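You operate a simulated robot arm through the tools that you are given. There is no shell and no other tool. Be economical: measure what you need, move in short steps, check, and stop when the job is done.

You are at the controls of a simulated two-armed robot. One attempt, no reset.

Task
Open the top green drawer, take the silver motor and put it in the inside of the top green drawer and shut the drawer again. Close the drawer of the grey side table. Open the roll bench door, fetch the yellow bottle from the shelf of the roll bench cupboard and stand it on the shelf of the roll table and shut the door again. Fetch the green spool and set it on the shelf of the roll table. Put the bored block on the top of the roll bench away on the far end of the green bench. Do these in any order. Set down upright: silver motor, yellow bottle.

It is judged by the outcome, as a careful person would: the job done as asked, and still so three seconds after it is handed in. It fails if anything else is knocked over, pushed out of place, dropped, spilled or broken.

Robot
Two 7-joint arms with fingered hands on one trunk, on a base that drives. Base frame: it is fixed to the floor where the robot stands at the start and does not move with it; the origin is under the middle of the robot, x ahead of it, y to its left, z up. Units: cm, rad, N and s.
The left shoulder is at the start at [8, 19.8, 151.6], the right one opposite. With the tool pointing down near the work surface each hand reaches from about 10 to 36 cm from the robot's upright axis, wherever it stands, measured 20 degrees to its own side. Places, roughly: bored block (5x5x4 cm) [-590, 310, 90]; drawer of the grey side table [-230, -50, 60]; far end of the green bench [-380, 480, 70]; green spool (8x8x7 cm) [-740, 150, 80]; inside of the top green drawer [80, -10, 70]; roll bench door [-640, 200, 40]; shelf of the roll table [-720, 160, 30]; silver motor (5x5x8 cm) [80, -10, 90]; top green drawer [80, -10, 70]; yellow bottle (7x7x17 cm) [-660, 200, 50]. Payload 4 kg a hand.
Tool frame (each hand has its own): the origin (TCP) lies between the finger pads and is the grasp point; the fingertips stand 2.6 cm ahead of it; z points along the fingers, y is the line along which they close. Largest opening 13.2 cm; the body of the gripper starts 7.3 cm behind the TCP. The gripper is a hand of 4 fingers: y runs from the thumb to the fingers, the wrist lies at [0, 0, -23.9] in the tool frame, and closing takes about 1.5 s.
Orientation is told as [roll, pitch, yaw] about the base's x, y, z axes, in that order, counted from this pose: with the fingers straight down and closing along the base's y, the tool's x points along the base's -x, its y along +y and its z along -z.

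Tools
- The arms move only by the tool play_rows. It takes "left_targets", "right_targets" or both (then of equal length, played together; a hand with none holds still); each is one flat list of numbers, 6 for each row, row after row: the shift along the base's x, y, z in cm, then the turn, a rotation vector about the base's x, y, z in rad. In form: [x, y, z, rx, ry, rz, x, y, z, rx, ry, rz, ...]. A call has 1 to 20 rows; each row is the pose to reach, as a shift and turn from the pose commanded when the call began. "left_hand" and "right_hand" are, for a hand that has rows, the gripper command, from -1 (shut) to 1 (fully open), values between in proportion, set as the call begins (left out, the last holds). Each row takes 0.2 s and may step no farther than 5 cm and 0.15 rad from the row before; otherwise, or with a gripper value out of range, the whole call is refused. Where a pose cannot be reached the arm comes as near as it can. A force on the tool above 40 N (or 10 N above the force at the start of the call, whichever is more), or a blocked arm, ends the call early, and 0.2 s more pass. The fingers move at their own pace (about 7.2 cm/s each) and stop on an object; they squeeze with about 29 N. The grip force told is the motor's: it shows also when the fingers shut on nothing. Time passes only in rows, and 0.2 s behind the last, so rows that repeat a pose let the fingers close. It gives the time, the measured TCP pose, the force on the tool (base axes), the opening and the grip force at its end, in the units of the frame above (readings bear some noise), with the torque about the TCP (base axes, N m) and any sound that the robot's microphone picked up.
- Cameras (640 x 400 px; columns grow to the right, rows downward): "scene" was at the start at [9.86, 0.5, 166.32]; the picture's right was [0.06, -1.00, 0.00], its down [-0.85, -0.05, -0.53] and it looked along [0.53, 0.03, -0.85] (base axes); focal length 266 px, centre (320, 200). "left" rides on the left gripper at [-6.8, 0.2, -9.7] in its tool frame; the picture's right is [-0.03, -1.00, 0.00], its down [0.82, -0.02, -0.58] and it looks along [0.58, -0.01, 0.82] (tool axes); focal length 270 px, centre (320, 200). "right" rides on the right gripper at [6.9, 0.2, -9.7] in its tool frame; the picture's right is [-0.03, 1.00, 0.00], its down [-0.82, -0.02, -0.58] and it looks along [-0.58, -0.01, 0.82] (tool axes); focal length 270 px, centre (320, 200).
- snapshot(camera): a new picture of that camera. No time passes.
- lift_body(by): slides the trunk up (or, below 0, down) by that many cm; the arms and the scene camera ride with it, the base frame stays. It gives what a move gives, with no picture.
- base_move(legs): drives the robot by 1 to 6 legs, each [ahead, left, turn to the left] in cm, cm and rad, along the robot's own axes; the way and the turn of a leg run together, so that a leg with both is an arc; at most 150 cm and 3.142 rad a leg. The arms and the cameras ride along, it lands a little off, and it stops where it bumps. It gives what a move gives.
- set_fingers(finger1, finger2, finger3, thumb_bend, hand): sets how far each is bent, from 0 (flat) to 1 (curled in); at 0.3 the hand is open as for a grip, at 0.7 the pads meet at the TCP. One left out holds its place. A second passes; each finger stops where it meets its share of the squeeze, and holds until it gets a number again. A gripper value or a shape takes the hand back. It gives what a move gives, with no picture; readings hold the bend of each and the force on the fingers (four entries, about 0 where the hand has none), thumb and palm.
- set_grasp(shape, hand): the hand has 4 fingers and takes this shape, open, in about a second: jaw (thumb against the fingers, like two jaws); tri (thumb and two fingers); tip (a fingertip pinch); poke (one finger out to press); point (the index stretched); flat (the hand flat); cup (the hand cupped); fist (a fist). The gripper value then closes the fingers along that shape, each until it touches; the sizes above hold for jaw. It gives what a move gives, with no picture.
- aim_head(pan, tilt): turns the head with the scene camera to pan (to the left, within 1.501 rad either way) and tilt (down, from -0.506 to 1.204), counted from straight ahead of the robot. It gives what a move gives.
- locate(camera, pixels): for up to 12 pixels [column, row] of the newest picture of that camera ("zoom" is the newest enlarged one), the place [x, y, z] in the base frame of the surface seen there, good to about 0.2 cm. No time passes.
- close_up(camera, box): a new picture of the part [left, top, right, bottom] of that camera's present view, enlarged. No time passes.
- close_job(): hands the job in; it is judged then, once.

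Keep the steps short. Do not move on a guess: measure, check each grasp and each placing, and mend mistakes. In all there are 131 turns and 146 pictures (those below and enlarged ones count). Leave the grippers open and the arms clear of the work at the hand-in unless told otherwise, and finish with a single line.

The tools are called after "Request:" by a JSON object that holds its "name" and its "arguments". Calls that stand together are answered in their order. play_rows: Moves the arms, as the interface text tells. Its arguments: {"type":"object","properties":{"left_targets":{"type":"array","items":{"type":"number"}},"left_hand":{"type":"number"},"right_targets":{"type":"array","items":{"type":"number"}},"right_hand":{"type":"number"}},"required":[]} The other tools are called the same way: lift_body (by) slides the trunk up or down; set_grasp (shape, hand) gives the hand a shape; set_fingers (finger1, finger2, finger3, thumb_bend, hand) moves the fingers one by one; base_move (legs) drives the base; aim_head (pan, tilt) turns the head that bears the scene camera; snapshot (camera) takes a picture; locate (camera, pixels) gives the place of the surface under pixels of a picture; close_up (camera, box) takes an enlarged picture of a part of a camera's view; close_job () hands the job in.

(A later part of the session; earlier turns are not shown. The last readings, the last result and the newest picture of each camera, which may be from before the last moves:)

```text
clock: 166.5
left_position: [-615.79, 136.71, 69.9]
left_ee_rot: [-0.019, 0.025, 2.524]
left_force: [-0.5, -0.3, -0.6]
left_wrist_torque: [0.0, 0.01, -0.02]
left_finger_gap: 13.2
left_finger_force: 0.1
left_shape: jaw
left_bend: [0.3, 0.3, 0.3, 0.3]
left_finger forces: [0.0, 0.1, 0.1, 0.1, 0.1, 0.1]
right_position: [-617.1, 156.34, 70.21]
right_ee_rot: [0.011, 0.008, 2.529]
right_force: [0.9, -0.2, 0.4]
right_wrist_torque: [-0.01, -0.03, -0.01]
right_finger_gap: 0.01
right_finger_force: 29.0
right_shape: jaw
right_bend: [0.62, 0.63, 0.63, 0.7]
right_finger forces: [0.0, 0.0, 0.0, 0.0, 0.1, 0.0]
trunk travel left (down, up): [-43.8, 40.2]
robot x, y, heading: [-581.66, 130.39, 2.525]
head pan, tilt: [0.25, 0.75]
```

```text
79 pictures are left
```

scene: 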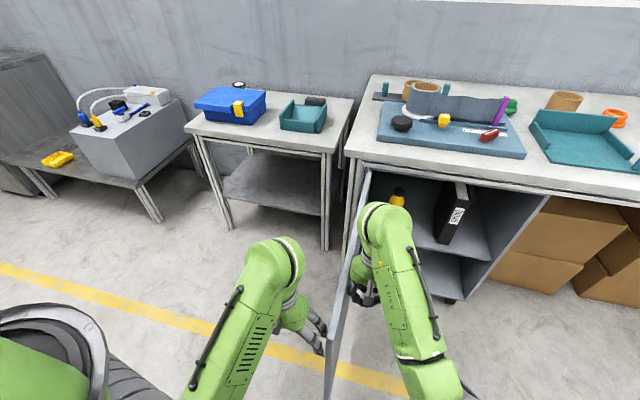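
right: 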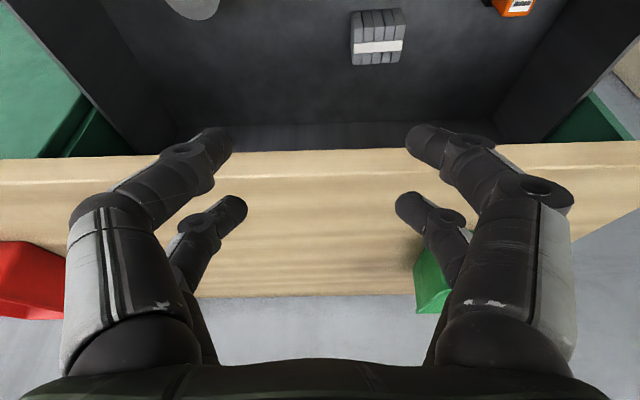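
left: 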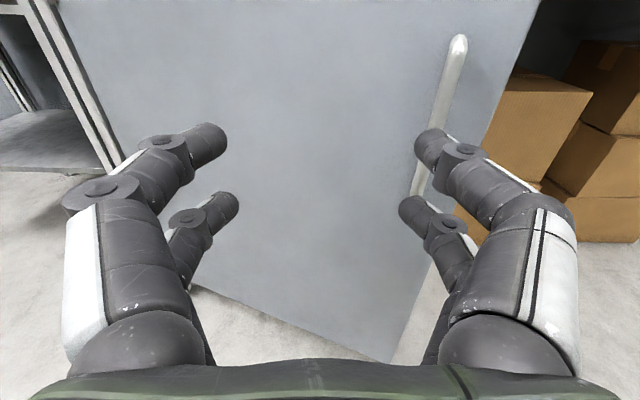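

The door is at about 95°. A further 10 cm gives more clearance. Then I'll back straight out and move right for the bottle.

Request:
{"name": "base_move", "arguments": {"legs": [[0, 10, 0], [-22, 0, 0], [0, -32, 0]]}}

Request:
{"name": "aim_head", "arguments": {"pan": 0.25, "tilt": 0.65}}

Request:
{"name": "snapshot", "arguments": {"camera": "scene"}}

```text
clock: 167.8
left_position: [-622.0, 128.27, 69.81]
left_ee_rot: [-0.006, 0.022, 2.525]
left_force: [-5.7, -8.5, -4.8]
left_wrist_torque: [-0.31, 0.23, 0.13]
left_finger_gap: 13.1
left_finger_force: 0.0
left_shape: jaw
left_bend: [0.3, 0.3, 0.3, 0.34]
left_finger forces: [0.1, 0.0, 4.7, 0.1, 11.4, 0.1]
right_position: [-622.93, 148.81, 70.11]
right_ee_rot: [-0.003, 0.002, 2.517]
right_force: [11.7, 6.3, 2.9]
right_wrist_torque: [-0.21, 0.37, 0.0]
right_finger_gap: 0.02
right_finger_force: 28.9
right_shape: jaw
right_bend: [0.62, 0.58, 0.62, 0.7]
right_finger forces: [0.0, 12.9, 0.1, 0.1, 0.1, 0.0]
trunk travel left (down, up): [-43.8, 40.2]
robot x, y, heading: [-587.69, 121.5, 2.521]
head pan, tilt: [0.25, 0.75]
stopped in leg 1: the force on the tool passed its limit at 63 N (the readings are from after the stop); the commanded pose is now the measured one
```

```text
clock: 168.5
left_position: [-622.0, 128.43, 69.94]
left_ee_rot: [-0.009, 0.021, 2.525]
left_force: [-6.9, -12.0, -5.5]
left_wrist_torque: [-0.32, 0.24, 0.07]
left_finger_gap: 13.11
left_finger_force: 0.0
left_shape: jaw
left_bend: [0.3, 0.3, 0.31, 0.34]
left_finger forces: [0.1, 0.0, 5.5, 0.0, 14.2, 0.0]
right_position: [-622.66, 148.84, 70.18]
right_ee_rot: [-0.002, 0.002, 2.517]
right_force: [13.4, 12.1, 0.8]
right_wrist_torque: [-0.35, 0.38, -0.23]
right_finger_gap: 0.0
right_finger_force: 29.1
right_shape: jaw
right_bend: [0.62, 0.58, 0.62, 0.7]
right_finger forces: [0.0, 17.6, 0.0, 0.1, 0.0, 0.0]
trunk travel left (down, up): [-43.8, 40.2]
robot x, y, heading: [-587.66, 121.73, 2.518]
head pan, tilt: [0.25, 0.649]
```

```text
78 pictures are left
```

scene: 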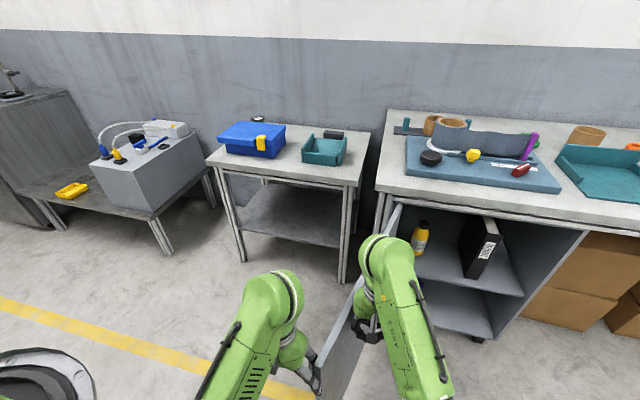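

The door is now held lightly between both hands, past 100°. I'll ease 2 cm right, back straight out, then move right.

Request:
{"name": "base_move", "arguments": {"legs": [[0, -2, 0], [-26, 0, 0], [0, -32, 0]]}}

Request:
{"name": "snapshot", "arguments": {"camera": "scene"}}

```text
clock: 172.5
left_position: [-581.19, 140.97, 69.88]
left_ee_rot: [-0.01, 0.022, 2.525]
left_force: [-0.2, -0.2, -0.9]
left_wrist_torque: [0.0, 0.01, 0.04]
left_finger_gap: 13.2
left_finger_force: 0.0
left_shape: jaw
left_bend: [0.3, 0.3, 0.3, 0.3]
left_finger forces: [0.0, 0.0, 0.0, 0.0, 0.0, 0.1]
right_position: [-581.98, 161.23, 70.11]
right_ee_rot: [-0.002, 0.004, 2.518]
right_force: [-0.5, 0.2, -0.5]
right_wrist_torque: [-0.02, -0.01, 0.0]
right_finger_gap: 0.0
right_finger_force: 28.8
right_shape: jaw
right_bend: [0.62, 0.6, 0.62, 0.7]
right_finger forces: [0.0, 0.0, 0.0, 0.0, 0.1, 0.0]
trunk travel left (down, up): [-43.8, 40.2]
robot x, y, heading: [-547.08, 134.12, 2.515]
head pan, tilt: [0.25, 0.649]
```

```text
77 pictures are left
```

scene: 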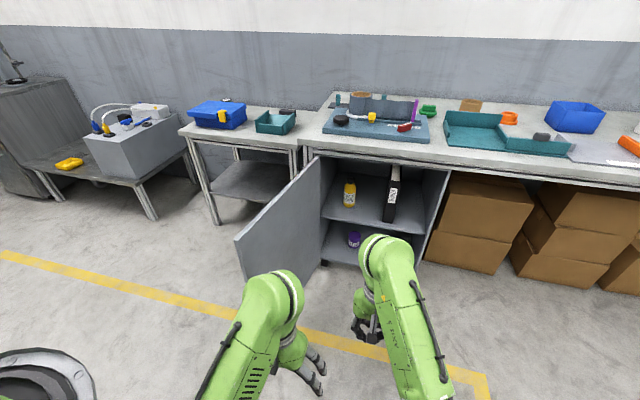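

The door stays open and the bottle at (349,193) is fully visible. I'll measure the bottle, shelf, door edge and roll table.

Request:
{"name": "locate", "arguments": {"camera": "scene", "pixels": [[349, 183], [349, 194], [349, 204], [343, 195], [356, 195], [345, 212], [330, 215], [237, 240], [320, 165], [387, 200], [240, 185], [250, 195]]}}

Request:
{"name": "close_up", "arguments": {"camera": "scene", "box": [180, 90, 460, 290]}}

```text
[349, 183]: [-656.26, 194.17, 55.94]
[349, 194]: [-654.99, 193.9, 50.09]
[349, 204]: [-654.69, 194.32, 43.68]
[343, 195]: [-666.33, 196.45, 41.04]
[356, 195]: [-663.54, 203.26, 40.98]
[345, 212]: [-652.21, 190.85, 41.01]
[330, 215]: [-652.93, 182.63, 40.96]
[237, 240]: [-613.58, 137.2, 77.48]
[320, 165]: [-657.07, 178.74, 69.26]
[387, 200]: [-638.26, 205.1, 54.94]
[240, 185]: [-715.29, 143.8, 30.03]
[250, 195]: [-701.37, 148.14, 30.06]
```

```text
2.00 times, centred on (320, 190) of scene
```

zoom: 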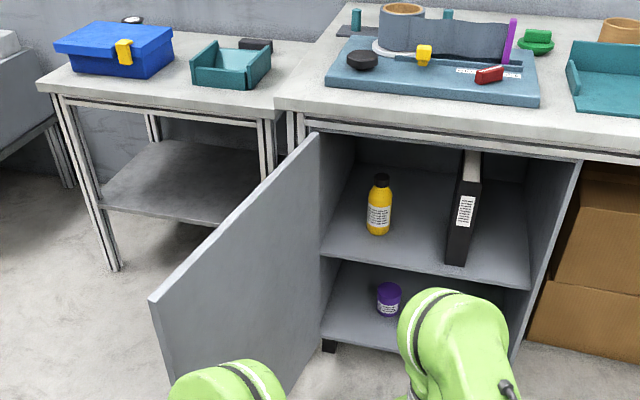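

The bottle stands on the shelf (z 41) with its centre near (-657.4, 195.7). I'll point the left hand forward again, set further left for base clearance from the door, pull the right hand back, and lower to z≈49.

Request:
{"name": "play_rows", "arguments": {"left_targets": [-1.7, 0.44, 0, 0.0836, 0.1156, 0, -3.4, 0.87, 0, 0.1673, 0.2313, 0, -5.1, 1.31, 0, 0.2509, 0.3469, 0, -6.8, 1.75, 0, 0.3345, 0.4625, 0, -8.5, 2.18, 0, 0.4182, 0.5782, 0, -10.2, 2.62, 0, 0.5018, 0.6938, 0, -11.9, 3.05, 0, 0.5855, 0.8095, 0, -13.6, 3.49, 0, 0.6691, 0.925, 0, -15.3, 3.93, 0, 0.7527, 1.0407, 0, -17, 4.36, 0, 0.8364, 1.1564, 0, -18.7, 4.8, 0, 0.92, 1.272, 0], "right_targets": [1.94, -0.73, 0, 0, 0, 0, 3.87, -1.45, 0, 0, 0, 0, 5.81, -2.18, 0, 0, 0, 0, 7.75, -2.91, 0, 0, 0, 0, 9.68, -3.64, 0, 0, 0, 0, 11.6, -4.36, 0, 0, 0, 0, 13.55, -5.1, 0, 0, 0, 0, 15.5, -5.8, 0, 0, 0, 0, 17.4, -6.5, 0, 0, 0, 0, 19.4, -7.3, 0, 0, 0, 0, 21.3, -8, 0, 0, 0, 0], "left_hand": 0.5}}

Request:
{"name": "lift_body", "arguments": {"by": -21}}

Request:
{"name": "snapshot", "arguments": {"camera": "left"}}

Request:
{"name": "snapshot", "arguments": {"camera": "scene"}}

```text
clock: 174.9
left_position: [-598.29, 147.77, 69.52]
left_ee_rot: [-0.426, -1.55, 2.94]
left_force: [-0.1, -0.6, 0.1]
left_wrist_torque: [-0.04, 0.02, 0.0]
left_finger_gap: 9.94
left_finger_force: 0.1
left_shape: jaw
left_bend: [0.63, 0.63, 0.63, 0.51]
left_finger forces: [0.0, 0.0, 0.0, 0.1, 0.1, 0.0]
left hand out of reach, approached as far as the arm can: row 8, 9, 10, 11
right_position: [-561.49, 153.19, 67.5]
right_ee_rot: [0.001, 0.002, 2.516]
right_force: [0.9, 0.3, -0.2]
right_wrist_torque: [-0.01, 0.0, -0.01]
right_finger_gap: 0.03
right_finger_force: 28.6
right_shape: jaw
right_bend: [0.62, 0.6, 0.62, 0.7]
right_finger forces: [0.1, 0.0, 0.0, 0.0, 0.1, 0.0]
right hand out of reach, approached as far as the arm can: row 9, 10, 11
trunk travel left (down, up): [-43.8, 40.2]
robot x, y, heading: [-547.36, 134.15, 2.517]
head pan, tilt: [0.25, 0.649]
```

```text
clock: 177.2
left_position: [-598.51, 147.68, 48.62]
left_ee_rot: [-0.366, -1.551, 2.879]
left_force: [0.8, 0.0, 1.5]
left_wrist_torque: [0.01, 0.0, -0.02]
left_finger_gap: 9.94
left_finger_force: 0.1
left_shape: jaw
left_bend: [0.63, 0.63, 0.63, 0.51]
left_finger forces: [0.0, 0.0, 0.1, 0.0, 0.0, 0.0]
right_position: [-561.46, 153.3, 46.49]
right_ee_rot: [0.001, 0.002, 2.517]
right_force: [0.6, -0.9, 0.3]
right_wrist_torque: [-0.02, 0.01, 0.02]
right_finger_gap: 0.0
right_finger_force: 28.8
right_shape: jaw
right_bend: [0.62, 0.6, 0.62, 0.7]
right_finger forces: [0.1, 0.0, 0.1, 0.0, 0.1, 0.1]
trunk travel left (down, up): [-22.8, 61.2]
robot x, y, heading: [-547.42, 134.49, 2.516]
head pan, tilt: [0.25, 0.649]
```

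```text
75 pictures are left
```

left: 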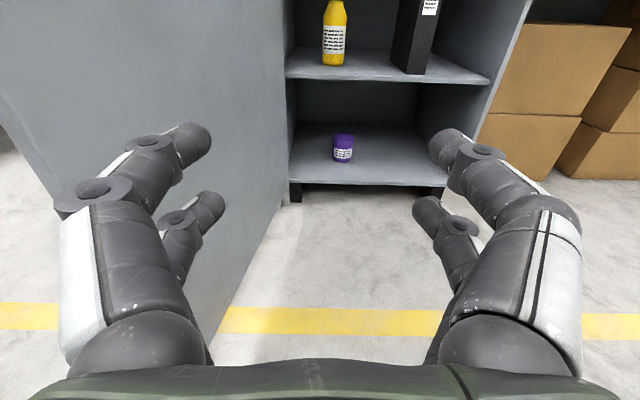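

```text
74 pictures are left
```

scene: 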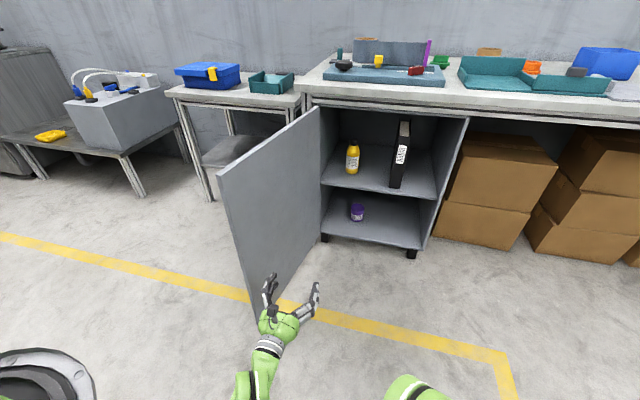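

The hand is at F 49, L 19. The bottle needs me 4 cm to the right, then 75 cm ahead. I'll drive in most of the way and check with the left camera.

Request:
{"name": "base_move", "arguments": {"legs": [[0, -4.2, 0], [58, 0, 0]]}}

Request:
{"name": "snapshot", "arguments": {"camera": "left"}}

Request:
{"name": "locate", "arguments": {"camera": "left", "pixels": [[300, 120], [320, 100], [330, 130], [345, 100], [320, 170]]}}

Request:
{"name": "snapshot", "arguments": {"camera": "scene"}}

```text
clock: 180.9
left_position: [-643.24, 184.07, 48.57]
left_ee_rot: [-0.355, -1.548, 2.881]
left_force: [-0.3, 0.3, 0.0]
left_wrist_torque: [0.03, -0.03, 0.01]
left_finger_gap: 9.94
left_finger_force: 0.0
left_shape: jaw
left_bend: [0.63, 0.63, 0.63, 0.51]
left_finger forces: [0.0, 0.0, 0.0, 0.0, 0.0, 0.0]
right_position: [-606.44, 190.01, 46.57]
right_ee_rot: [-0.001, 0.003, 2.529]
right_force: [0.3, 0.6, -0.4]
right_wrist_torque: [0.01, 0.04, 0.02]
right_finger_gap: 0.01
right_finger_force: 28.9
right_shape: jaw
right_bend: [0.62, 0.6, 0.62, 0.7]
right_finger forces: [0.0, 0.0, 0.0, 0.0, 0.0, 0.0]
trunk travel left (down, up): [-22.8, 61.2]
robot x, y, heading: [-591.91, 171.49, 2.529]
head pan, tilt: [0.25, 0.649]
```

```text
73 pictures are left
```

left: 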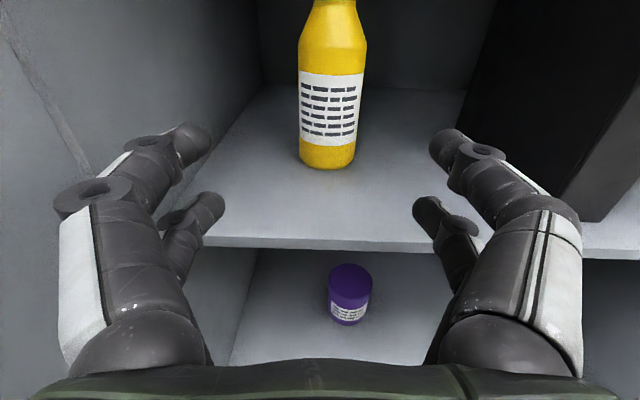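

```text
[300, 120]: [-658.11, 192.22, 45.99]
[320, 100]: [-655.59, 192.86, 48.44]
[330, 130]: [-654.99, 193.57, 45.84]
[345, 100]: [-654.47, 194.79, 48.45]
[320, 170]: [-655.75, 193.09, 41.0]
```

```text
72 pictures are left
```

scene: 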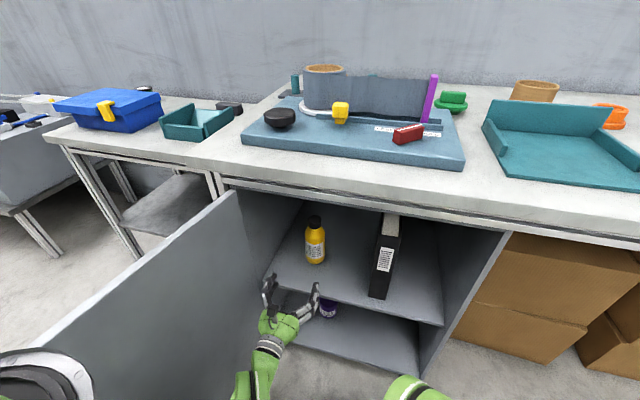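

The bottle centre is 18 cm ahead and 1 cm to the right of the TCP. I'll drive in 17.5 cm and grip.

Request:
{"name": "base_move", "arguments": {"legs": [[17.5, -1, 0]]}}

Request:
{"name": "snapshot", "arguments": {"camera": "left"}}

Request:
{"name": "play_rows", "arguments": {"left_targets": [0, 0, 0, 0, 0, 0, 0, 0, 0, 0, 0, 0, 0, 0, 0, 0, 0, 0, 0, 0, 0, 0, 0, 0, 0, 0, 0, 0, 0, 0, 0, 0, 0, 0, 0, 0, 0, 0, 0, 0, 0, 0], "left_hand": -1}}

Request:
{"name": "snapshot", "arguments": {"camera": "left"}}

```text
clock: 182.4
left_position: [-657.02, 195.2, 48.49]
left_ee_rot: [-0.342, -1.549, 2.866]
left_force: [-0.7, -0.4, -0.3]
left_wrist_torque: [-0.03, 0.0, 0.01]
left_finger_gap: 9.92
left_finger_force: 0.1
left_shape: jaw
left_bend: [0.63, 0.63, 0.63, 0.51]
left_finger forces: [0.0, 0.1, 0.1, 0.0, 0.0, 0.1]
right_position: [-620.08, 200.97, 46.56]
right_ee_rot: [0.001, 0.002, 2.529]
right_force: [0.9, 0.2, 0.0]
right_wrist_torque: [-0.01, -0.02, -0.02]
right_finger_gap: 0.0
right_finger_force: 29.1
right_shape: jaw
right_bend: [0.62, 0.6, 0.62, 0.7]
right_finger forces: [0.1, 0.1, 0.0, 0.0, 0.0, 0.0]
trunk travel left (down, up): [-22.8, 61.2]
robot x, y, heading: [-605.3, 181.94, 2.527]
head pan, tilt: [0.25, 0.649]
```

```text
71 pictures are left
```

left: 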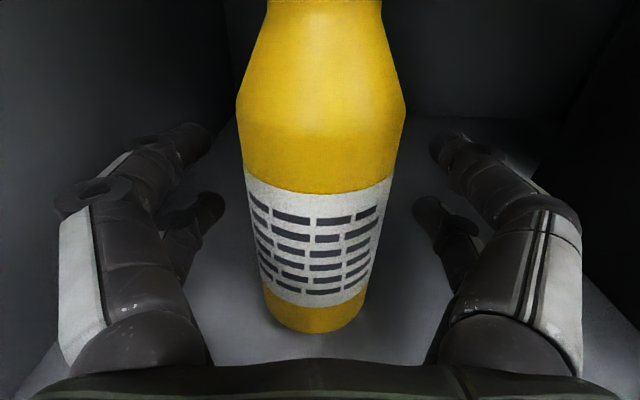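

```text
clock: 184.0
left_position: [-656.88, 195.07, 48.56]
left_ee_rot: [-0.351, -1.548, 2.876]
left_force: [-1.1, 0.9, 0.5]
left_wrist_torque: [-0.05, 0.03, 0.01]
left_finger_gap: 5.05
left_finger_force: 29.0
left_shape: jaw
left_bend: [0.73, 0.73, 0.73, 0.7]
left_finger forces: [26.1, 26.0, 26.2, 0.0, 26.5, 0.0]
right_position: [-619.99, 200.9, 46.57]
right_ee_rot: [0.0, 0.001, 2.527]
right_force: [0.5, 0.5, 1.1]
right_wrist_torque: [0.0, -0.03, -0.04]
right_finger_gap: 0.0
right_finger_force: 28.9
right_shape: jaw
right_bend: [0.62, 0.6, 0.62, 0.7]
right_finger forces: [0.0, 0.0, 0.0, 0.1, 0.0, 0.0]
trunk travel left (down, up): [-22.8, 61.2]
robot x, y, heading: [-605.77, 182.39, 2.525]
head pan, tilt: [0.25, 0.649]
```

```text
70 pictures are left
```

left: 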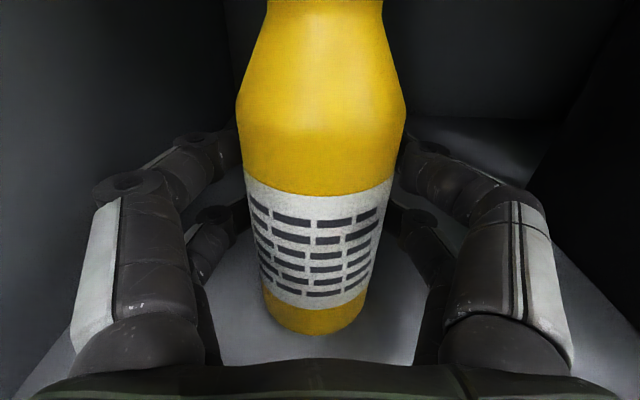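

Grip is firm at a 5.05 cm gap with even finger forces. I'll lift 4 cm, back out of the cupboard, then raise the bottle above the door's top so it can pass over.

Request:
{"name": "lift_body", "arguments": {"by": 4}}

Request:
{"name": "base_move", "arguments": {"legs": [[-72, 0, 0]]}}

Request:
{"name": "lift_body", "arguments": {"by": 40}}

Request:
{"name": "snapshot", "arguments": {"camera": "scene"}}

```text
clock: 184.8
left_position: [-656.91, 195.08, 52.59]
left_ee_rot: [-0.349, -1.548, 2.87]
left_force: [-0.3, -0.4, -6.1]
left_wrist_torque: [0.01, -0.01, 0.03]
left_finger_gap: 5.05
left_finger_force: 29.1
left_shape: jaw
left_bend: [0.73, 0.73, 0.73, 0.7]
left_finger forces: [26.2, 26.0, 26.2, 0.0, 26.4, 0.1]
right_position: [-620.0, 200.91, 50.52]
right_ee_rot: [0.0, 0.0, 2.525]
right_force: [0.6, -1.1, -0.1]
right_wrist_torque: [0.03, -0.01, 0.01]
right_finger_gap: 0.0
right_finger_force: 28.7
right_shape: jaw
right_bend: [0.62, 0.6, 0.62, 0.7]
right_finger forces: [0.0, 0.1, 0.1, 0.0, 0.0, 0.0]
trunk travel left (down, up): [-26.8, 57.2]
robot x, y, heading: [-605.51, 182.15, 2.525]
head pan, tilt: [0.25, 0.649]
```

```text
clock: 188.8
left_position: [-598.36, 153.74, 52.51]
left_ee_rot: [-0.361, -1.548, 2.884]
left_force: [0.3, 1.0, -3.4]
left_wrist_torque: [-0.02, 0.0, 0.01]
left_finger_gap: 5.02
left_finger_force: 28.9
left_shape: jaw
left_bend: [0.73, 0.73, 0.73, 0.7]
left_finger forces: [26.2, 26.0, 26.2, 0.0, 26.5, 0.0]
right_position: [-561.5, 159.71, 50.52]
right_ee_rot: [0.0, 0.003, 2.527]
right_force: [1.0, 1.2, 0.1]
right_wrist_torque: [0.01, -0.02, 0.01]
right_finger_gap: 0.0
right_finger_force: 29.5
right_shape: jaw
right_bend: [0.62, 0.6, 0.62, 0.7]
right_finger forces: [0.0, 0.0, 0.0, 0.0, 0.0, 0.0]
trunk travel left (down, up): [-26.8, 57.2]
robot x, y, heading: [-547.08, 140.69, 2.525]
head pan, tilt: [0.25, 0.649]
```

```text
clock: 192.6
left_position: [-598.43, 153.69, 92.57]
left_ee_rot: [-0.35, -1.548, 2.873]
left_force: [0.8, -0.3, -3.4]
left_wrist_torque: [-0.06, -0.05, -0.01]
left_finger_gap: 5.04
left_finger_force: 29.2
left_shape: jaw
left_bend: [0.73, 0.73, 0.73, 0.7]
left_finger forces: [26.2, 26.1, 26.2, 0.0, 26.4, 0.0]
right_position: [-561.46, 159.69, 90.54]
right_ee_rot: [0.0, 0.001, 2.526]
right_force: [-0.2, -0.3, 0.1]
right_wrist_torque: [0.02, 0.0, -0.01]
right_finger_gap: 0.02
right_finger_force: 29.0
right_shape: jaw
right_bend: [0.62, 0.6, 0.62, 0.7]
right_finger forces: [0.0, 0.1, 0.1, 0.0, 0.0, 0.0]
trunk travel left (down, up): [-66.8, 17.2]
robot x, y, heading: [-546.75, 140.59, 2.527]
head pan, tilt: [0.25, 0.649]
```

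```text
69 pictures are left
```

scene: 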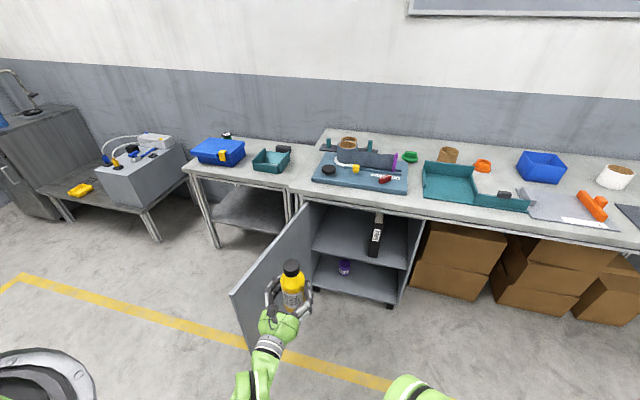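

I'm holding the bottle. Now I'll point the right hand forward with fingers shut, at F≈53 and L≈-14, then drive left with both hands above the door.

Request:
{"name": "play_rows", "arguments": {"right_targets": [-1.86, 2.09, 0, 0.0824, 0.1166, 0, -3.73, 4.18, 0, 0.1647, 0.2333, 0, -5.6, 6.27, 0, 0.2471, 0.35, 0, -7.45, 8.36, 0, 0.3295, 0.4665, 0, -9.3, 10.45, 0, 0.4118, 0.5832, 0, -11.2, 12.5, 0, 0.4942, 0.7, 0, -13, 14.6, 0, 0.5765, 0.8165, 0, -14.9, 16.7, 0, 0.659, 0.933, 0, -16.8, 18.8, 0, 0.7413, 1.05, 0, -18.6, 20.9, 0, 0.8236, 1.1664, 0, -20.5, 23, 0, 0.906, 1.283, 0]}}

Request:
{"name": "base_move", "arguments": {"legs": [[0, 80, 0]]}}

Request:
{"name": "snapshot", "arguments": {"camera": "scene"}}

```text
clock: 195.0
left_position: [-598.4, 153.82, 92.49]
left_ee_rot: [-0.338, -1.548, 2.862]
left_force: [-0.2, 0.6, -4.2]
left_wrist_torque: [0.01, -0.02, 0.01]
left_finger_gap: 5.03
left_finger_force: 28.9
left_shape: jaw
left_bend: [0.73, 0.73, 0.73, 0.7]
left_finger forces: [26.2, 26.0, 26.2, 0.1, 26.5, 0.0]
right_position: [-582.15, 182.82, 90.56]
right_ee_rot: [-0.598, -1.569, 3.126]
right_force: [-0.5, -0.2, -0.9]
right_wrist_torque: [-0.02, 0.0, -0.02]
right_finger_gap: 0.02
right_finger_force: 29.2
right_shape: jaw
right_bend: [0.62, 0.6, 0.62, 0.7]
right_finger forces: [0.0, 0.1, 0.0, 0.0, 0.0, 0.0]
trunk travel left (down, up): [-66.8, 17.2]
robot x, y, heading: [-546.92, 140.76, 2.533]
head pan, tilt: [0.25, 0.649]
```

```text
clock: 197.8
left_position: [-625.4, 114.1, 92.7]
left_ee_rot: [-0.161, -1.546, 2.692]
left_force: [0.4, 0.4, -4.3]
left_wrist_torque: [-0.02, -0.07, 0.02]
left_finger_gap: 4.98
left_finger_force: 28.8
left_shape: jaw
left_bend: [0.73, 0.73, 0.73, 0.7]
left_finger forces: [26.6, 26.5, 26.7, 0.0, 26.9, 0.1]
right_position: [-609.4, 143.15, 90.72]
right_ee_rot: [1.597, -1.569, 0.935]
right_force: [0.1, 0.9, -0.3]
right_wrist_torque: [-0.01, 0.0, 0.03]
right_finger_gap: 0.0
right_finger_force: 28.6
right_shape: jaw
right_bend: [0.62, 0.6, 0.62, 0.7]
right_finger forces: [0.0, 0.1, 0.0, 0.1, 0.0, 0.0]
trunk travel left (down, up): [-66.8, 17.2]
robot x, y, heading: [-574.1, 101.66, 2.533]
head pan, tilt: [0.25, 0.649]
stopped in leg 1: the robot was blocked; the commanded pose is now the measured one
```

```text
68 pictures are left
```

scene: 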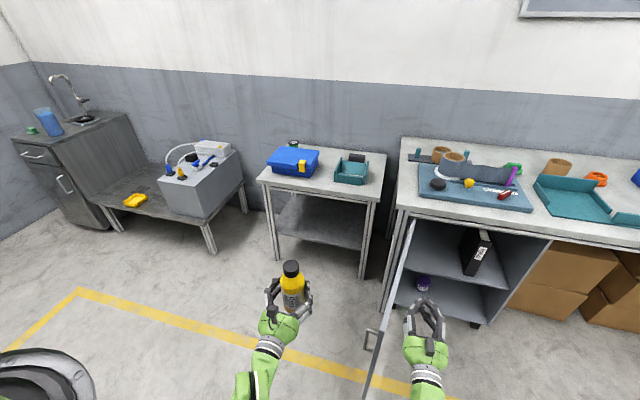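

Something on my left blocked the base after 48 cm. I'll look left.

Request:
{"name": "aim_head", "arguments": {"pan": 1.4, "tilt": 0.85}}

Request:
{"name": "snapshot", "arguments": {"camera": "scene"}}

```text
clock: 199.2
left_position: [-626.11, 113.9, 92.54]
left_ee_rot: [-0.365, -1.546, 2.894]
left_force: [1.3, 0.3, -4.1]
left_wrist_torque: [0.0, 0.04, 0.0]
left_finger_gap: 5.03
left_finger_force: 29.3
left_shape: jaw
left_bend: [0.73, 0.73, 0.73, 0.7]
left_finger forces: [26.5, 26.4, 26.8, 0.0, 26.9, 0.1]
right_position: [-609.95, 142.95, 90.48]
right_ee_rot: [-0.686, -1.567, -3.064]
right_force: [-0.8, -0.2, -0.1]
right_wrist_torque: [-0.02, 0.02, 0.01]
right_finger_gap: 0.0
right_finger_force: 29.4
right_shape: jaw
right_bend: [0.62, 0.6, 0.62, 0.7]
right_finger forces: [0.0, 0.1, 0.1, 0.0, 0.0, 0.1]
trunk travel left (down, up): [-66.8, 17.2]
robot x, y, heading: [-574.0, 101.11, 2.535]
head pan, tilt: [1.4, 0.85]
```

```text
67 pictures are left
```

scene: 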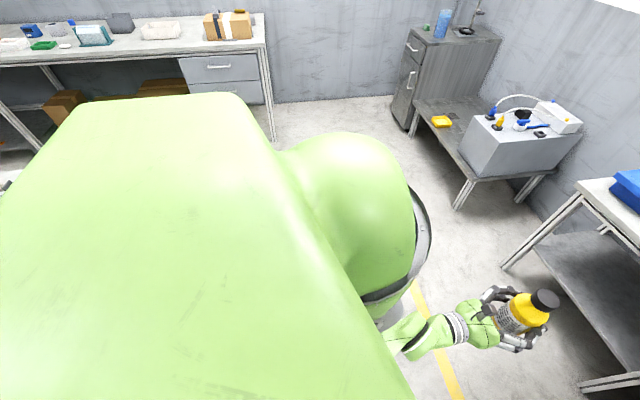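

The shoulder hides it, but the likeliest cause is the end of the table row behind my left. I'll go forward 20 cm, with the hands still above the door, and then left.

Request:
{"name": "base_move", "arguments": {"legs": [[20, 0, 0], [0, 36, 0]]}}

Request:
{"name": "aim_head", "arguments": {"pan": 0, "tilt": 0.75}}

Request:
{"name": "snapshot", "arguments": {"camera": "scene"}}

```text
clock: 202.7
left_position: [-662.92, 96.41, 92.59]
left_ee_rot: [-0.273, -1.546, 2.8]
left_force: [0.5, -0.2, -4.3]
left_wrist_torque: [-0.05, -0.03, 0.04]
left_finger_gap: 5.02
left_finger_force: 28.8
left_shape: jaw
left_bend: [0.73, 0.73, 0.73, 0.7]
left_finger forces: [26.6, 26.6, 26.7, 0.0, 26.9, 0.0]
right_position: [-646.69, 125.46, 90.47]
right_ee_rot: [0.172, -1.57, 2.355]
right_force: [-0.7, -0.1, 0.2]
right_wrist_torque: [0.02, 0.0, 0.03]
right_finger_gap: 0.0
right_finger_force: 29.0
right_shape: jaw
right_bend: [0.62, 0.6, 0.62, 0.7]
right_finger forces: [0.1, 0.0, 0.1, 0.0, 0.1, 0.1]
trunk travel left (down, up): [-66.8, 17.2]
robot x, y, heading: [-611.58, 83.45, 2.527]
head pan, tilt: [1.4, 0.85]
```

```text
clock: 204.2
left_position: [-662.96, 96.46, 92.45]
left_ee_rot: [-0.316, -1.547, 2.844]
left_force: [-0.1, 0.3, -3.5]
left_wrist_torque: [-0.01, -0.01, -0.02]
left_finger_gap: 5.01
left_finger_force: 29.4
left_shape: jaw
left_bend: [0.73, 0.73, 0.73, 0.7]
left_finger forces: [26.5, 26.4, 26.7, 0.1, 27.0, 0.1]
right_position: [-646.61, 125.47, 90.53]
right_ee_rot: [-0.299, -1.57, 2.827]
right_force: [-0.2, -0.8, -0.4]
right_wrist_torque: [-0.01, 0.01, 0.03]
right_finger_gap: 0.0
right_finger_force: 28.5
right_shape: jaw
right_bend: [0.62, 0.6, 0.62, 0.7]
right_finger forces: [0.0, 0.0, 0.0, 0.0, 0.0, 0.0]
trunk travel left (down, up): [-66.8, 17.2]
robot x, y, heading: [-611.74, 83.69, 2.523]
head pan, tilt: [0.0, 0.75]
```

```text
66 pictures are left
```

scene: 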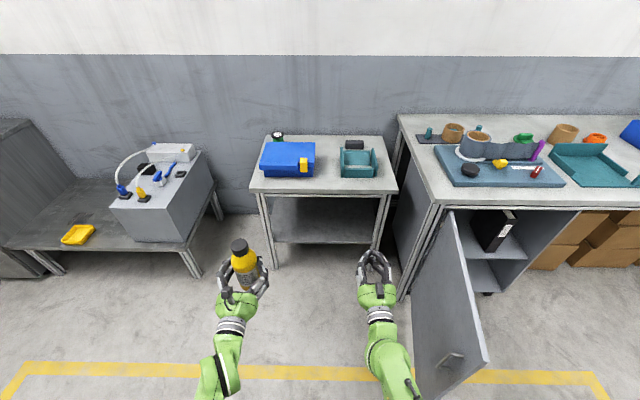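

Both hands are left of the door, and the roll table is right ahead. I'll put the bottle on its shelf now. First I'll tuck the right hand back to its downward pose, and measure the table.

Request:
{"name": "locate", "arguments": {"camera": "scene", "pixels": [[280, 237], [320, 237], [365, 237], [320, 210], [271, 262], [378, 262], [253, 188], [395, 188], [320, 198], [278, 136], [290, 175], [487, 355]]}}

Request:
{"name": "play_rows", "arguments": {"right_targets": [1.86, -2.09, 0, -0.0824, -0.1166, 0, 3.73, -4.18, 0, -0.1647, -0.2333, 0, 5.6, -6.27, 0, -0.2471, -0.35, 0, 7.45, -8.36, 0, -0.3295, -0.4665, 0, 9.3, -10.45, 0, -0.4118, -0.5832, 0, 11.2, -12.5, 0, -0.4942, -0.7, 0, 13, -14.6, 0, -0.5765, -0.8165, 0, 14.9, -16.7, 0, -0.659, -0.933, 0, 16.8, -18.8, 0, -0.7413, -1.05, 0, 18.6, -20.9, 0, -0.8236, -1.1664, 0, 20.5, -23, 0, -0.906, -1.283, 0]}}

Request:
{"name": "close_up", "arguments": {"camera": "scene", "box": [230, 120, 420, 290]}}

```text
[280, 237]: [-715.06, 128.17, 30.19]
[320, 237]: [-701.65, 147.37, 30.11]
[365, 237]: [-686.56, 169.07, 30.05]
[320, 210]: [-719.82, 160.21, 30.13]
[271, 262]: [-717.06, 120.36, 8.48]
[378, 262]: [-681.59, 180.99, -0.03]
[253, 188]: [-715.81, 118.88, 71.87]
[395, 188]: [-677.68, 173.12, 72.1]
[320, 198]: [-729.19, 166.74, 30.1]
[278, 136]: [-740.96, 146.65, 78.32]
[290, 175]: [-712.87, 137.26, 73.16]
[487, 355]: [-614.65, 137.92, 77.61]
```

```text
clock: 206.6
left_position: [-662.89, 96.4, 92.53]
left_ee_rot: [-0.328, -1.546, 2.852]
left_force: [-0.6, 0.2, -4.2]
left_wrist_torque: [-0.06, -0.04, 0.0]
left_finger_gap: 5.01
left_finger_force: 29.0
left_shape: jaw
left_bend: [0.73, 0.73, 0.73, 0.7]
left_finger forces: [26.6, 26.5, 26.7, 0.0, 26.9, 0.1]
right_position: [-626.44, 102.42, 90.6]
right_ee_rot: [-0.001, 0.004, 2.527]
right_force: [0.8, 0.1, 0.5]
right_wrist_torque: [-0.01, 0.02, 0.0]
right_finger_gap: 0.0
right_finger_force: 28.8
right_shape: jaw
right_bend: [0.62, 0.61, 0.62, 0.7]
right_finger forces: [0.1, 0.0, 0.1, 0.1, 0.0, 0.0]
trunk travel left (down, up): [-66.8, 17.2]
robot x, y, heading: [-611.44, 83.47, 2.53]
head pan, tilt: [0.0, 0.75]
```

```text
2.35 times, centred on (325, 205) of scene
```

zoom: 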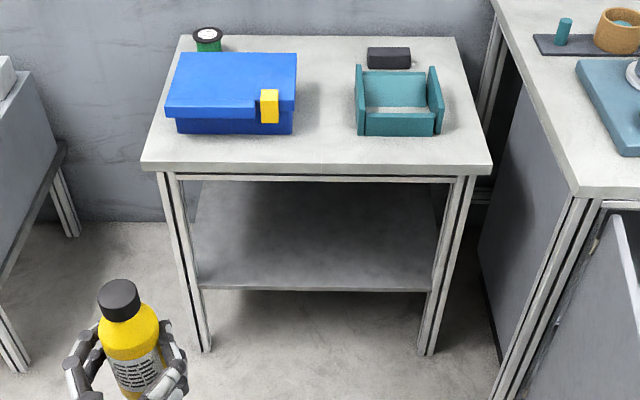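

The table front is at u≈649, its shelf at z 30.1, and its legs at v≈-321 and -262. To keep my right side clear of the open door I'll turn right by 0.35 rad, then lower until the bottle's bottom is just above shelf height.

Request:
{"name": "base_move", "arguments": {"legs": [[0, 0, -0.35]]}}

Request:
{"name": "lift_body", "arguments": {"by": -40}}

Request:
{"name": "lift_body", "arguments": {"by": -12.3}}

Request:
{"name": "aim_head", "arguments": {"pan": 0.25, "tilt": 0.6}}

Request:
{"name": "snapshot", "arguments": {"camera": "scene"}}

```text
clock: 208.1
left_position: [-655.24, 113.43, 92.51]
left_ee_rot: [-0.328, -1.545, 2.497]
left_force: [0.3, -0.1, -3.8]
left_wrist_torque: [-0.01, 0.0, 0.02]
left_finger_gap: 4.99
left_finger_force: 29.3
left_shape: jaw
left_bend: [0.73, 0.73, 0.73, 0.7]
left_finger forces: [26.5, 26.5, 26.6, 0.0, 26.7, 0.0]
right_position: [-618.97, 106.66, 90.57]
right_ee_rot: [-0.001, 0.002, 2.172]
right_force: [0.2, 0.1, 0.5]
right_wrist_torque: [0.02, 0.0, 0.0]
right_finger_gap: 0.0
right_finger_force: 29.3
right_shape: jaw
right_bend: [0.62, 0.61, 0.62, 0.7]
right_finger forces: [0.0, 0.1, 0.0, 0.1, 0.0, 0.1]
trunk travel left (down, up): [-66.8, 17.2]
robot x, y, heading: [-611.73, 83.42, 2.175]
head pan, tilt: [0.0, 0.75]
```

```text
clock: 211.9
left_position: [-655.25, 113.47, 52.49]
left_ee_rot: [-0.318, -1.546, 2.484]
left_force: [0.0, -0.7, -4.0]
left_wrist_torque: [-0.04, -0.02, 0.0]
left_finger_gap: 5.0
left_finger_force: 29.3
left_shape: jaw
left_bend: [0.73, 0.73, 0.73, 0.7]
left_finger forces: [26.5, 26.4, 26.5, 0.1, 26.7, 0.1]
right_position: [-618.85, 106.49, 50.62]
right_ee_rot: [0.0, 0.001, 2.171]
right_force: [-0.1, -0.9, 0.6]
right_wrist_torque: [0.01, -0.01, -0.01]
right_finger_gap: 0.02
right_finger_force: 29.2
right_shape: jaw
right_bend: [0.62, 0.61, 0.62, 0.7]
right_finger forces: [0.0, 0.1, 0.0, 0.1, 0.0, 0.0]
trunk travel left (down, up): [-26.8, 57.2]
robot x, y, heading: [-611.39, 83.67, 2.173]
head pan, tilt: [0.0, 0.75]
```

```text
clock: 213.4
left_position: [-655.2, 113.57, 40.18]
left_ee_rot: [-0.316, -1.546, 2.485]
left_force: [0.0, 0.4, -4.7]
left_wrist_torque: [-0.05, 0.0, -0.01]
left_finger_gap: 5.0
left_finger_force: 29.0
left_shape: jaw
left_bend: [0.73, 0.73, 0.73, 0.7]
left_finger forces: [26.4, 26.4, 26.6, 0.1, 26.7, 0.1]
right_position: [-618.77, 106.58, 38.26]
right_ee_rot: [-0.001, 0.002, 2.172]
right_force: [-1.1, -0.3, 0.2]
right_wrist_torque: [0.03, 0.02, 0.01]
right_finger_gap: 0.0
right_finger_force: 29.2
right_shape: jaw
right_bend: [0.62, 0.61, 0.62, 0.7]
right_finger forces: [0.0, 0.0, 0.0, 0.0, 0.1, 0.0]
trunk travel left (down, up): [-14.5, 69.5]
robot x, y, heading: [-611.55, 83.63, 2.173]
head pan, tilt: [0.0, 0.75]
```

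```text
clock: 214.2
left_position: [-655.3, 113.49, 40.15]
left_ee_rot: [-0.315, -1.546, 2.485]
left_force: [0.8, 0.6, -3.8]
left_wrist_torque: [-0.01, -0.05, -0.01]
left_finger_gap: 5.0
left_finger_force: 29.4
left_shape: jaw
left_bend: [0.73, 0.73, 0.73, 0.7]
left_finger forces: [26.5, 26.4, 26.6, 0.1, 26.6, 0.0]
right_position: [-618.8, 106.56, 38.27]
right_ee_rot: [0.001, 0.001, 2.173]
right_force: [0.4, 0.1, 0.7]
right_wrist_torque: [-0.01, -0.02, -0.02]
right_finger_gap: 0.0
right_finger_force: 29.0
right_shape: jaw
right_bend: [0.62, 0.61, 0.62, 0.7]
right_finger forces: [0.1, 0.0, 0.0, 0.0, 0.0, 0.0]
trunk travel left (down, up): [-14.5, 69.5]
robot x, y, heading: [-611.22, 83.27, 2.175]
head pan, tilt: [0.25, 0.6]
```

```text
64 pictures are left
```

scene: 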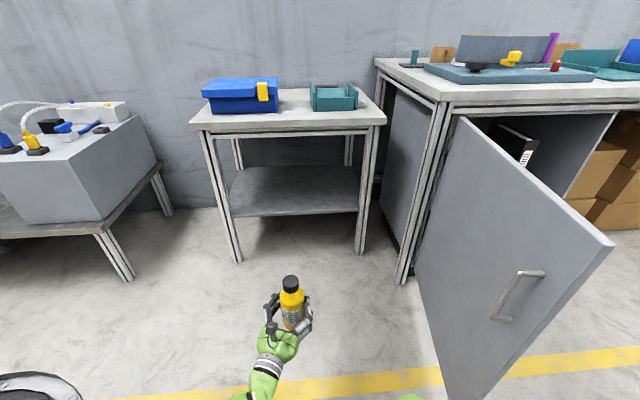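

The way to the shelf is clear. I'll drive diagonally most of the way, then check.

Request:
{"name": "base_move", "arguments": {"legs": [[45, 22, 0]]}}

Request:
{"name": "snapshot", "arguments": {"camera": "left"}}

Request:
{"name": "snapshot", "arguments": {"camera": "scene"}}

```text
clock: 217.2
left_position: [-698.64, 137.53, 40.14]
left_ee_rot: [-0.315, -1.548, 2.49]
left_force: [0.4, 0.2, -4.4]
left_wrist_torque: [-0.03, -0.04, -0.01]
left_finger_gap: 4.99
left_finger_force: 29.0
left_shape: jaw
left_bend: [0.73, 0.73, 0.73, 0.7]
left_finger forces: [26.4, 26.4, 26.6, 0.1, 26.7, 0.1]
right_position: [-662.26, 130.9, 38.26]
right_ee_rot: [0.0, 0.002, 2.176]
right_force: [0.2, 0.4, -0.4]
right_wrist_torque: [-0.01, 0.04, 0.01]
right_finger_gap: 0.03
right_finger_force: 29.1
right_shape: jaw
right_bend: [0.62, 0.61, 0.62, 0.7]
right_finger forces: [0.0, 0.1, 0.1, 0.0, 0.1, 0.0]
trunk travel left (down, up): [-14.5, 69.5]
robot x, y, heading: [-654.79, 107.67, 2.181]
head pan, tilt: [0.25, 0.6]
```

```text
63 pictures are left
```

left: 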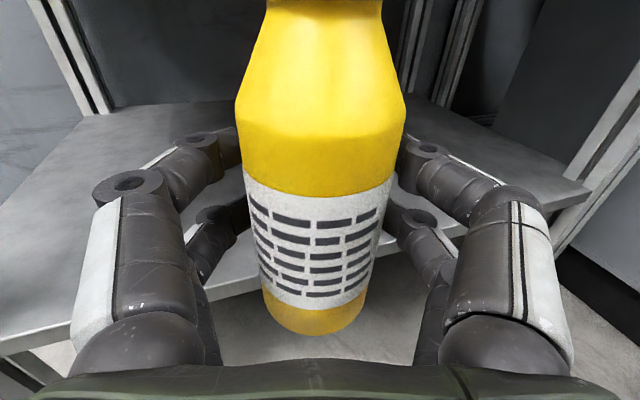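

```text
62 pictures are left
```

scene: 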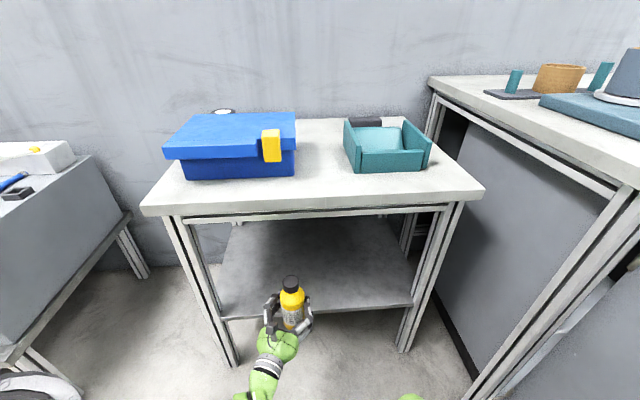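

The bottle is at the shelf's front edge, with its bottom 2.5 cm above the shelf. I'll go 16.5 cm further in.

Request:
{"name": "base_move", "arguments": {"legs": [[15.6, 5.4, 0]]}}

Request:
{"name": "lift_body", "arguments": {"by": -2.1}}

Request:
{"name": "snapshot", "arguments": {"camera": "left"}}

Request:
{"name": "snapshot", "arguments": {"camera": "scene"}}

```text
clock: 218.6
left_position: [-711.82, 147.0, 40.15]
left_ee_rot: [-0.311, -1.543, 2.485]
left_force: [0.0, 0.1, -4.8]
left_wrist_torque: [-0.01, -0.01, 0.0]
left_finger_gap: 5.0
left_finger_force: 28.6
left_shape: jaw
left_bend: [0.73, 0.73, 0.73, 0.7]
left_finger forces: [26.5, 26.3, 26.5, 0.1, 26.7, 0.0]
right_position: [-675.3, 140.43, 38.22]
right_ee_rot: [0.001, 0.003, 2.177]
right_force: [-0.5, -0.2, 0.5]
right_wrist_torque: [0.01, 0.02, -0.03]
right_finger_gap: 0.01
right_finger_force: 29.6
right_shape: jaw
right_bend: [0.62, 0.61, 0.62, 0.7]
right_finger forces: [0.1, 0.0, 0.0, 0.0, 0.1, 0.0]
trunk travel left (down, up): [-14.5, 69.5]
robot x, y, heading: [-668.02, 117.27, 2.18]
head pan, tilt: [0.25, 0.6]
```

```text
clock: 219.2
left_position: [-711.92, 147.07, 37.89]
left_ee_rot: [-0.302, -1.544, 2.478]
left_force: [-0.5, 0.0, -3.9]
left_wrist_torque: [0.0, -0.03, 0.01]
left_finger_gap: 4.99
left_finger_force: 29.1
left_shape: jaw
left_bend: [0.73, 0.73, 0.73, 0.7]
left_finger forces: [26.4, 26.3, 26.5, 0.0, 26.8, 0.0]
right_position: [-675.26, 140.38, 36.19]
right_ee_rot: [-0.001, 0.001, 2.176]
right_force: [-0.1, 0.9, 0.6]
right_wrist_torque: [-0.02, 0.02, 0.01]
right_finger_gap: 0.0
right_finger_force: 29.4
right_shape: jaw
right_bend: [0.62, 0.61, 0.62, 0.7]
right_finger forces: [0.1, 0.1, 0.0, 0.1, 0.0, 0.1]
trunk travel left (down, up): [-12.4, 71.6]
robot x, y, heading: [-667.69, 117.64, 2.175]
head pan, tilt: [0.25, 0.6]
```

```text
61 pictures are left
```

left: 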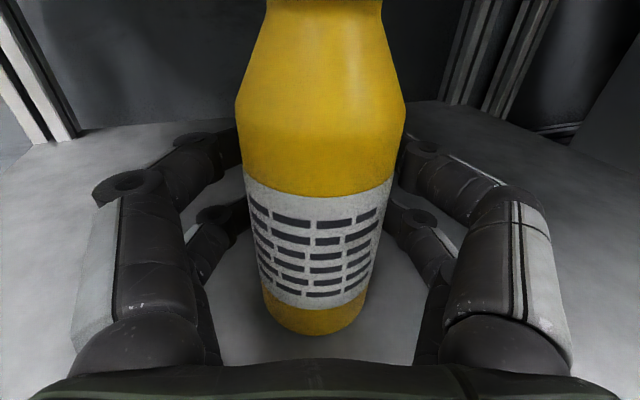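

```text
60 pictures are left
```

scene: 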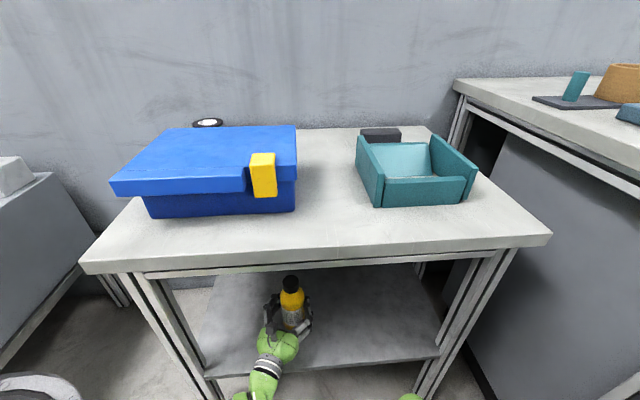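

It's just above the shelf. I'll lower with small arm steps until contact.

Request:
{"name": "play_rows", "arguments": {"left_targets": [0, 0, -0.15, 0, 0, 0, 0, 0, -0.3, 0, 0, 0, 0, 0, -0.4, 0, 0, 0]}}

```text
clock: 220.1
left_position: [-711.8, 146.95, 37.52]
left_ee_rot: [-0.299, -1.545, 2.473]
left_force: [-0.5, 0.0, -4.3]
left_wrist_torque: [-0.02, -0.01, 0.0]
left_finger_gap: 5.0
left_finger_force: 29.2
left_shape: jaw
left_bend: [0.73, 0.73, 0.73, 0.7]
left_finger forces: [26.4, 26.3, 26.6, 0.0, 26.7, 0.0]
right_position: [-675.31, 140.44, 36.08]
right_ee_rot: [0.0, 0.002, 2.177]
right_force: [-0.3, 0.6, 0.1]
right_wrist_torque: [0.0, 0.0, -0.03]
right_finger_gap: 0.03
right_finger_force: 29.2
right_shape: jaw
right_bend: [0.62, 0.61, 0.62, 0.7]
right_finger forces: [0.0, 0.1, 0.1, 0.1, 0.0, 0.0]
trunk travel left (down, up): [-12.4, 71.6]
robot x, y, heading: [-668.02, 117.09, 2.18]
head pan, tilt: [0.25, 0.6]
```

Still no contact. I'll keep lowering in small steps.

Request:
{"name": "play_rows", "arguments": {"left_targets": [0, 0, -0.15, 0, 0, 0, 0, 0, -0.3, 0, 0, 0, 0, 0, -0.4, 0, 0, 0]}}

```text
clock: 220.8
left_position: [-711.9, 146.98, 37.54]
left_ee_rot: [-0.325, -1.553, 2.498]
left_force: [1.0, -2.1, 9.3]
left_wrist_torque: [0.09, 0.11, 0.01]
left_finger_gap: 5.0
left_finger_force: 29.0
left_shape: jaw
left_bend: [0.73, 0.74, 0.74, 0.7]
left_finger forces: [26.5, 26.5, 26.5, 0.0, 26.7, 0.0]
right_position: [-675.31, 140.25, 36.18]
right_ee_rot: [-0.001, 0.0, 2.176]
right_force: [0.8, -0.6, 0.2]
right_wrist_torque: [-0.01, -0.03, -0.01]
right_finger_gap: 0.0
right_finger_force: 28.8
right_shape: jaw
right_bend: [0.62, 0.61, 0.62, 0.7]
right_finger forces: [0.0, 0.0, 0.0, 0.0, 0.0, 0.0]
trunk travel left (down, up): [-12.4, 71.6]
robot x, y, heading: [-667.67, 117.33, 2.178]
head pan, tilt: [0.25, 0.6]
```

Contact at 9 N. I'll open the hand and check the bottle before withdrawing.

Request:
{"name": "play_rows", "arguments": {"left_targets": [0, 0, 0.2, 0, 0, 0, 0, 0, 0.3, 0, 0, 0, 0, 0, 0.3, 0, 0, 0, 0, 0, 0.3, 0, 0, 0, 0, 0, 0.3, 0, 0, 0, 0, 0, 0.3, 0, 0, 0], "left_hand": 0.6}}

Request:
{"name": "snapshot", "arguments": {"camera": "left"}}

Request:
{"name": "base_move", "arguments": {"legs": [[-30, 0, 0]]}}

Request:
{"name": "snapshot", "arguments": {"camera": "scene"}}

```text
clock: 222.2
left_position: [-711.9, 147.08, 37.63]
left_ee_rot: [-0.306, -1.545, 2.48]
left_force: [-0.1, -0.6, -0.2]
left_wrist_torque: [-0.01, 0.01, 0.01]
left_finger_gap: 10.54
left_finger_force: 0.1
left_shape: jaw
left_bend: [0.59, 0.59, 0.59, 0.45]
left_finger forces: [0.0, 0.0, 0.1, 0.0, 0.0, 0.1]
right_position: [-675.41, 140.28, 36.09]
right_ee_rot: [0.0, 0.003, 2.177]
right_force: [0.6, -0.3, -0.4]
right_wrist_torque: [0.0, 0.0, -0.03]
right_finger_gap: 0.03
right_finger_force: 29.1
right_shape: jaw
right_bend: [0.62, 0.61, 0.62, 0.7]
right_finger forces: [0.0, 0.0, 0.0, 0.1, 0.0, 0.0]
trunk travel left (down, up): [-12.4, 71.6]
robot x, y, heading: [-667.65, 117.15, 2.178]
head pan, tilt: [0.25, 0.6]
```

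```text
59 pictures are left
```

left: 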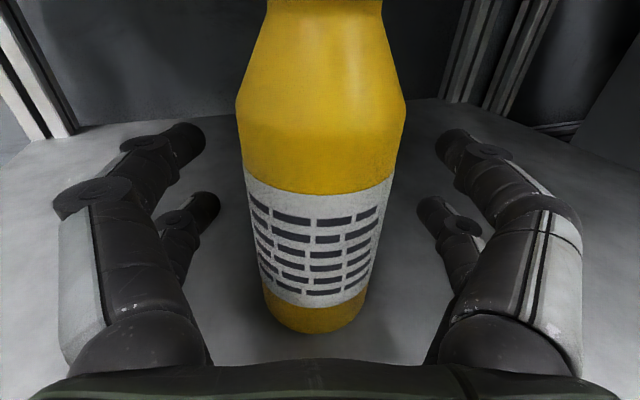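

```text
clock: 224.3
left_position: [-694.51, 122.28, 37.49]
left_ee_rot: [-0.311, -1.545, 2.484]
left_force: [-0.2, 0.0, 0.3]
left_wrist_torque: [-0.01, -0.01, -0.01]
left_finger_gap: 10.53
left_finger_force: 0.1
left_shape: jaw
left_bend: [0.59, 0.59, 0.59, 0.45]
left_finger forces: [0.1, 0.1, 0.0, 0.1, 0.0, 0.1]
right_position: [-657.98, 115.58, 36.03]
right_ee_rot: [0.0, 0.002, 2.178]
right_force: [-0.8, -0.3, -0.4]
right_wrist_torque: [-0.02, 0.02, -0.02]
right_finger_gap: 0.01
right_finger_force: 28.8
right_shape: jaw
right_bend: [0.62, 0.61, 0.62, 0.7]
right_finger forces: [0.1, 0.0, 0.1, 0.0, 0.0, 0.0]
trunk travel left (down, up): [-12.4, 71.6]
robot x, y, heading: [-650.47, 92.32, 2.184]
head pan, tilt: [0.25, 0.6]
```

```text
58 pictures are left
```

scene: 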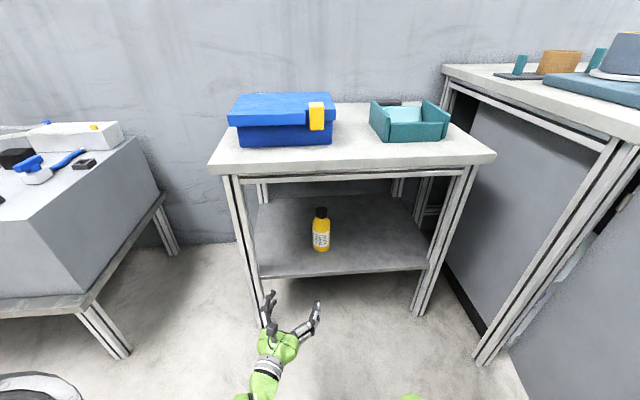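

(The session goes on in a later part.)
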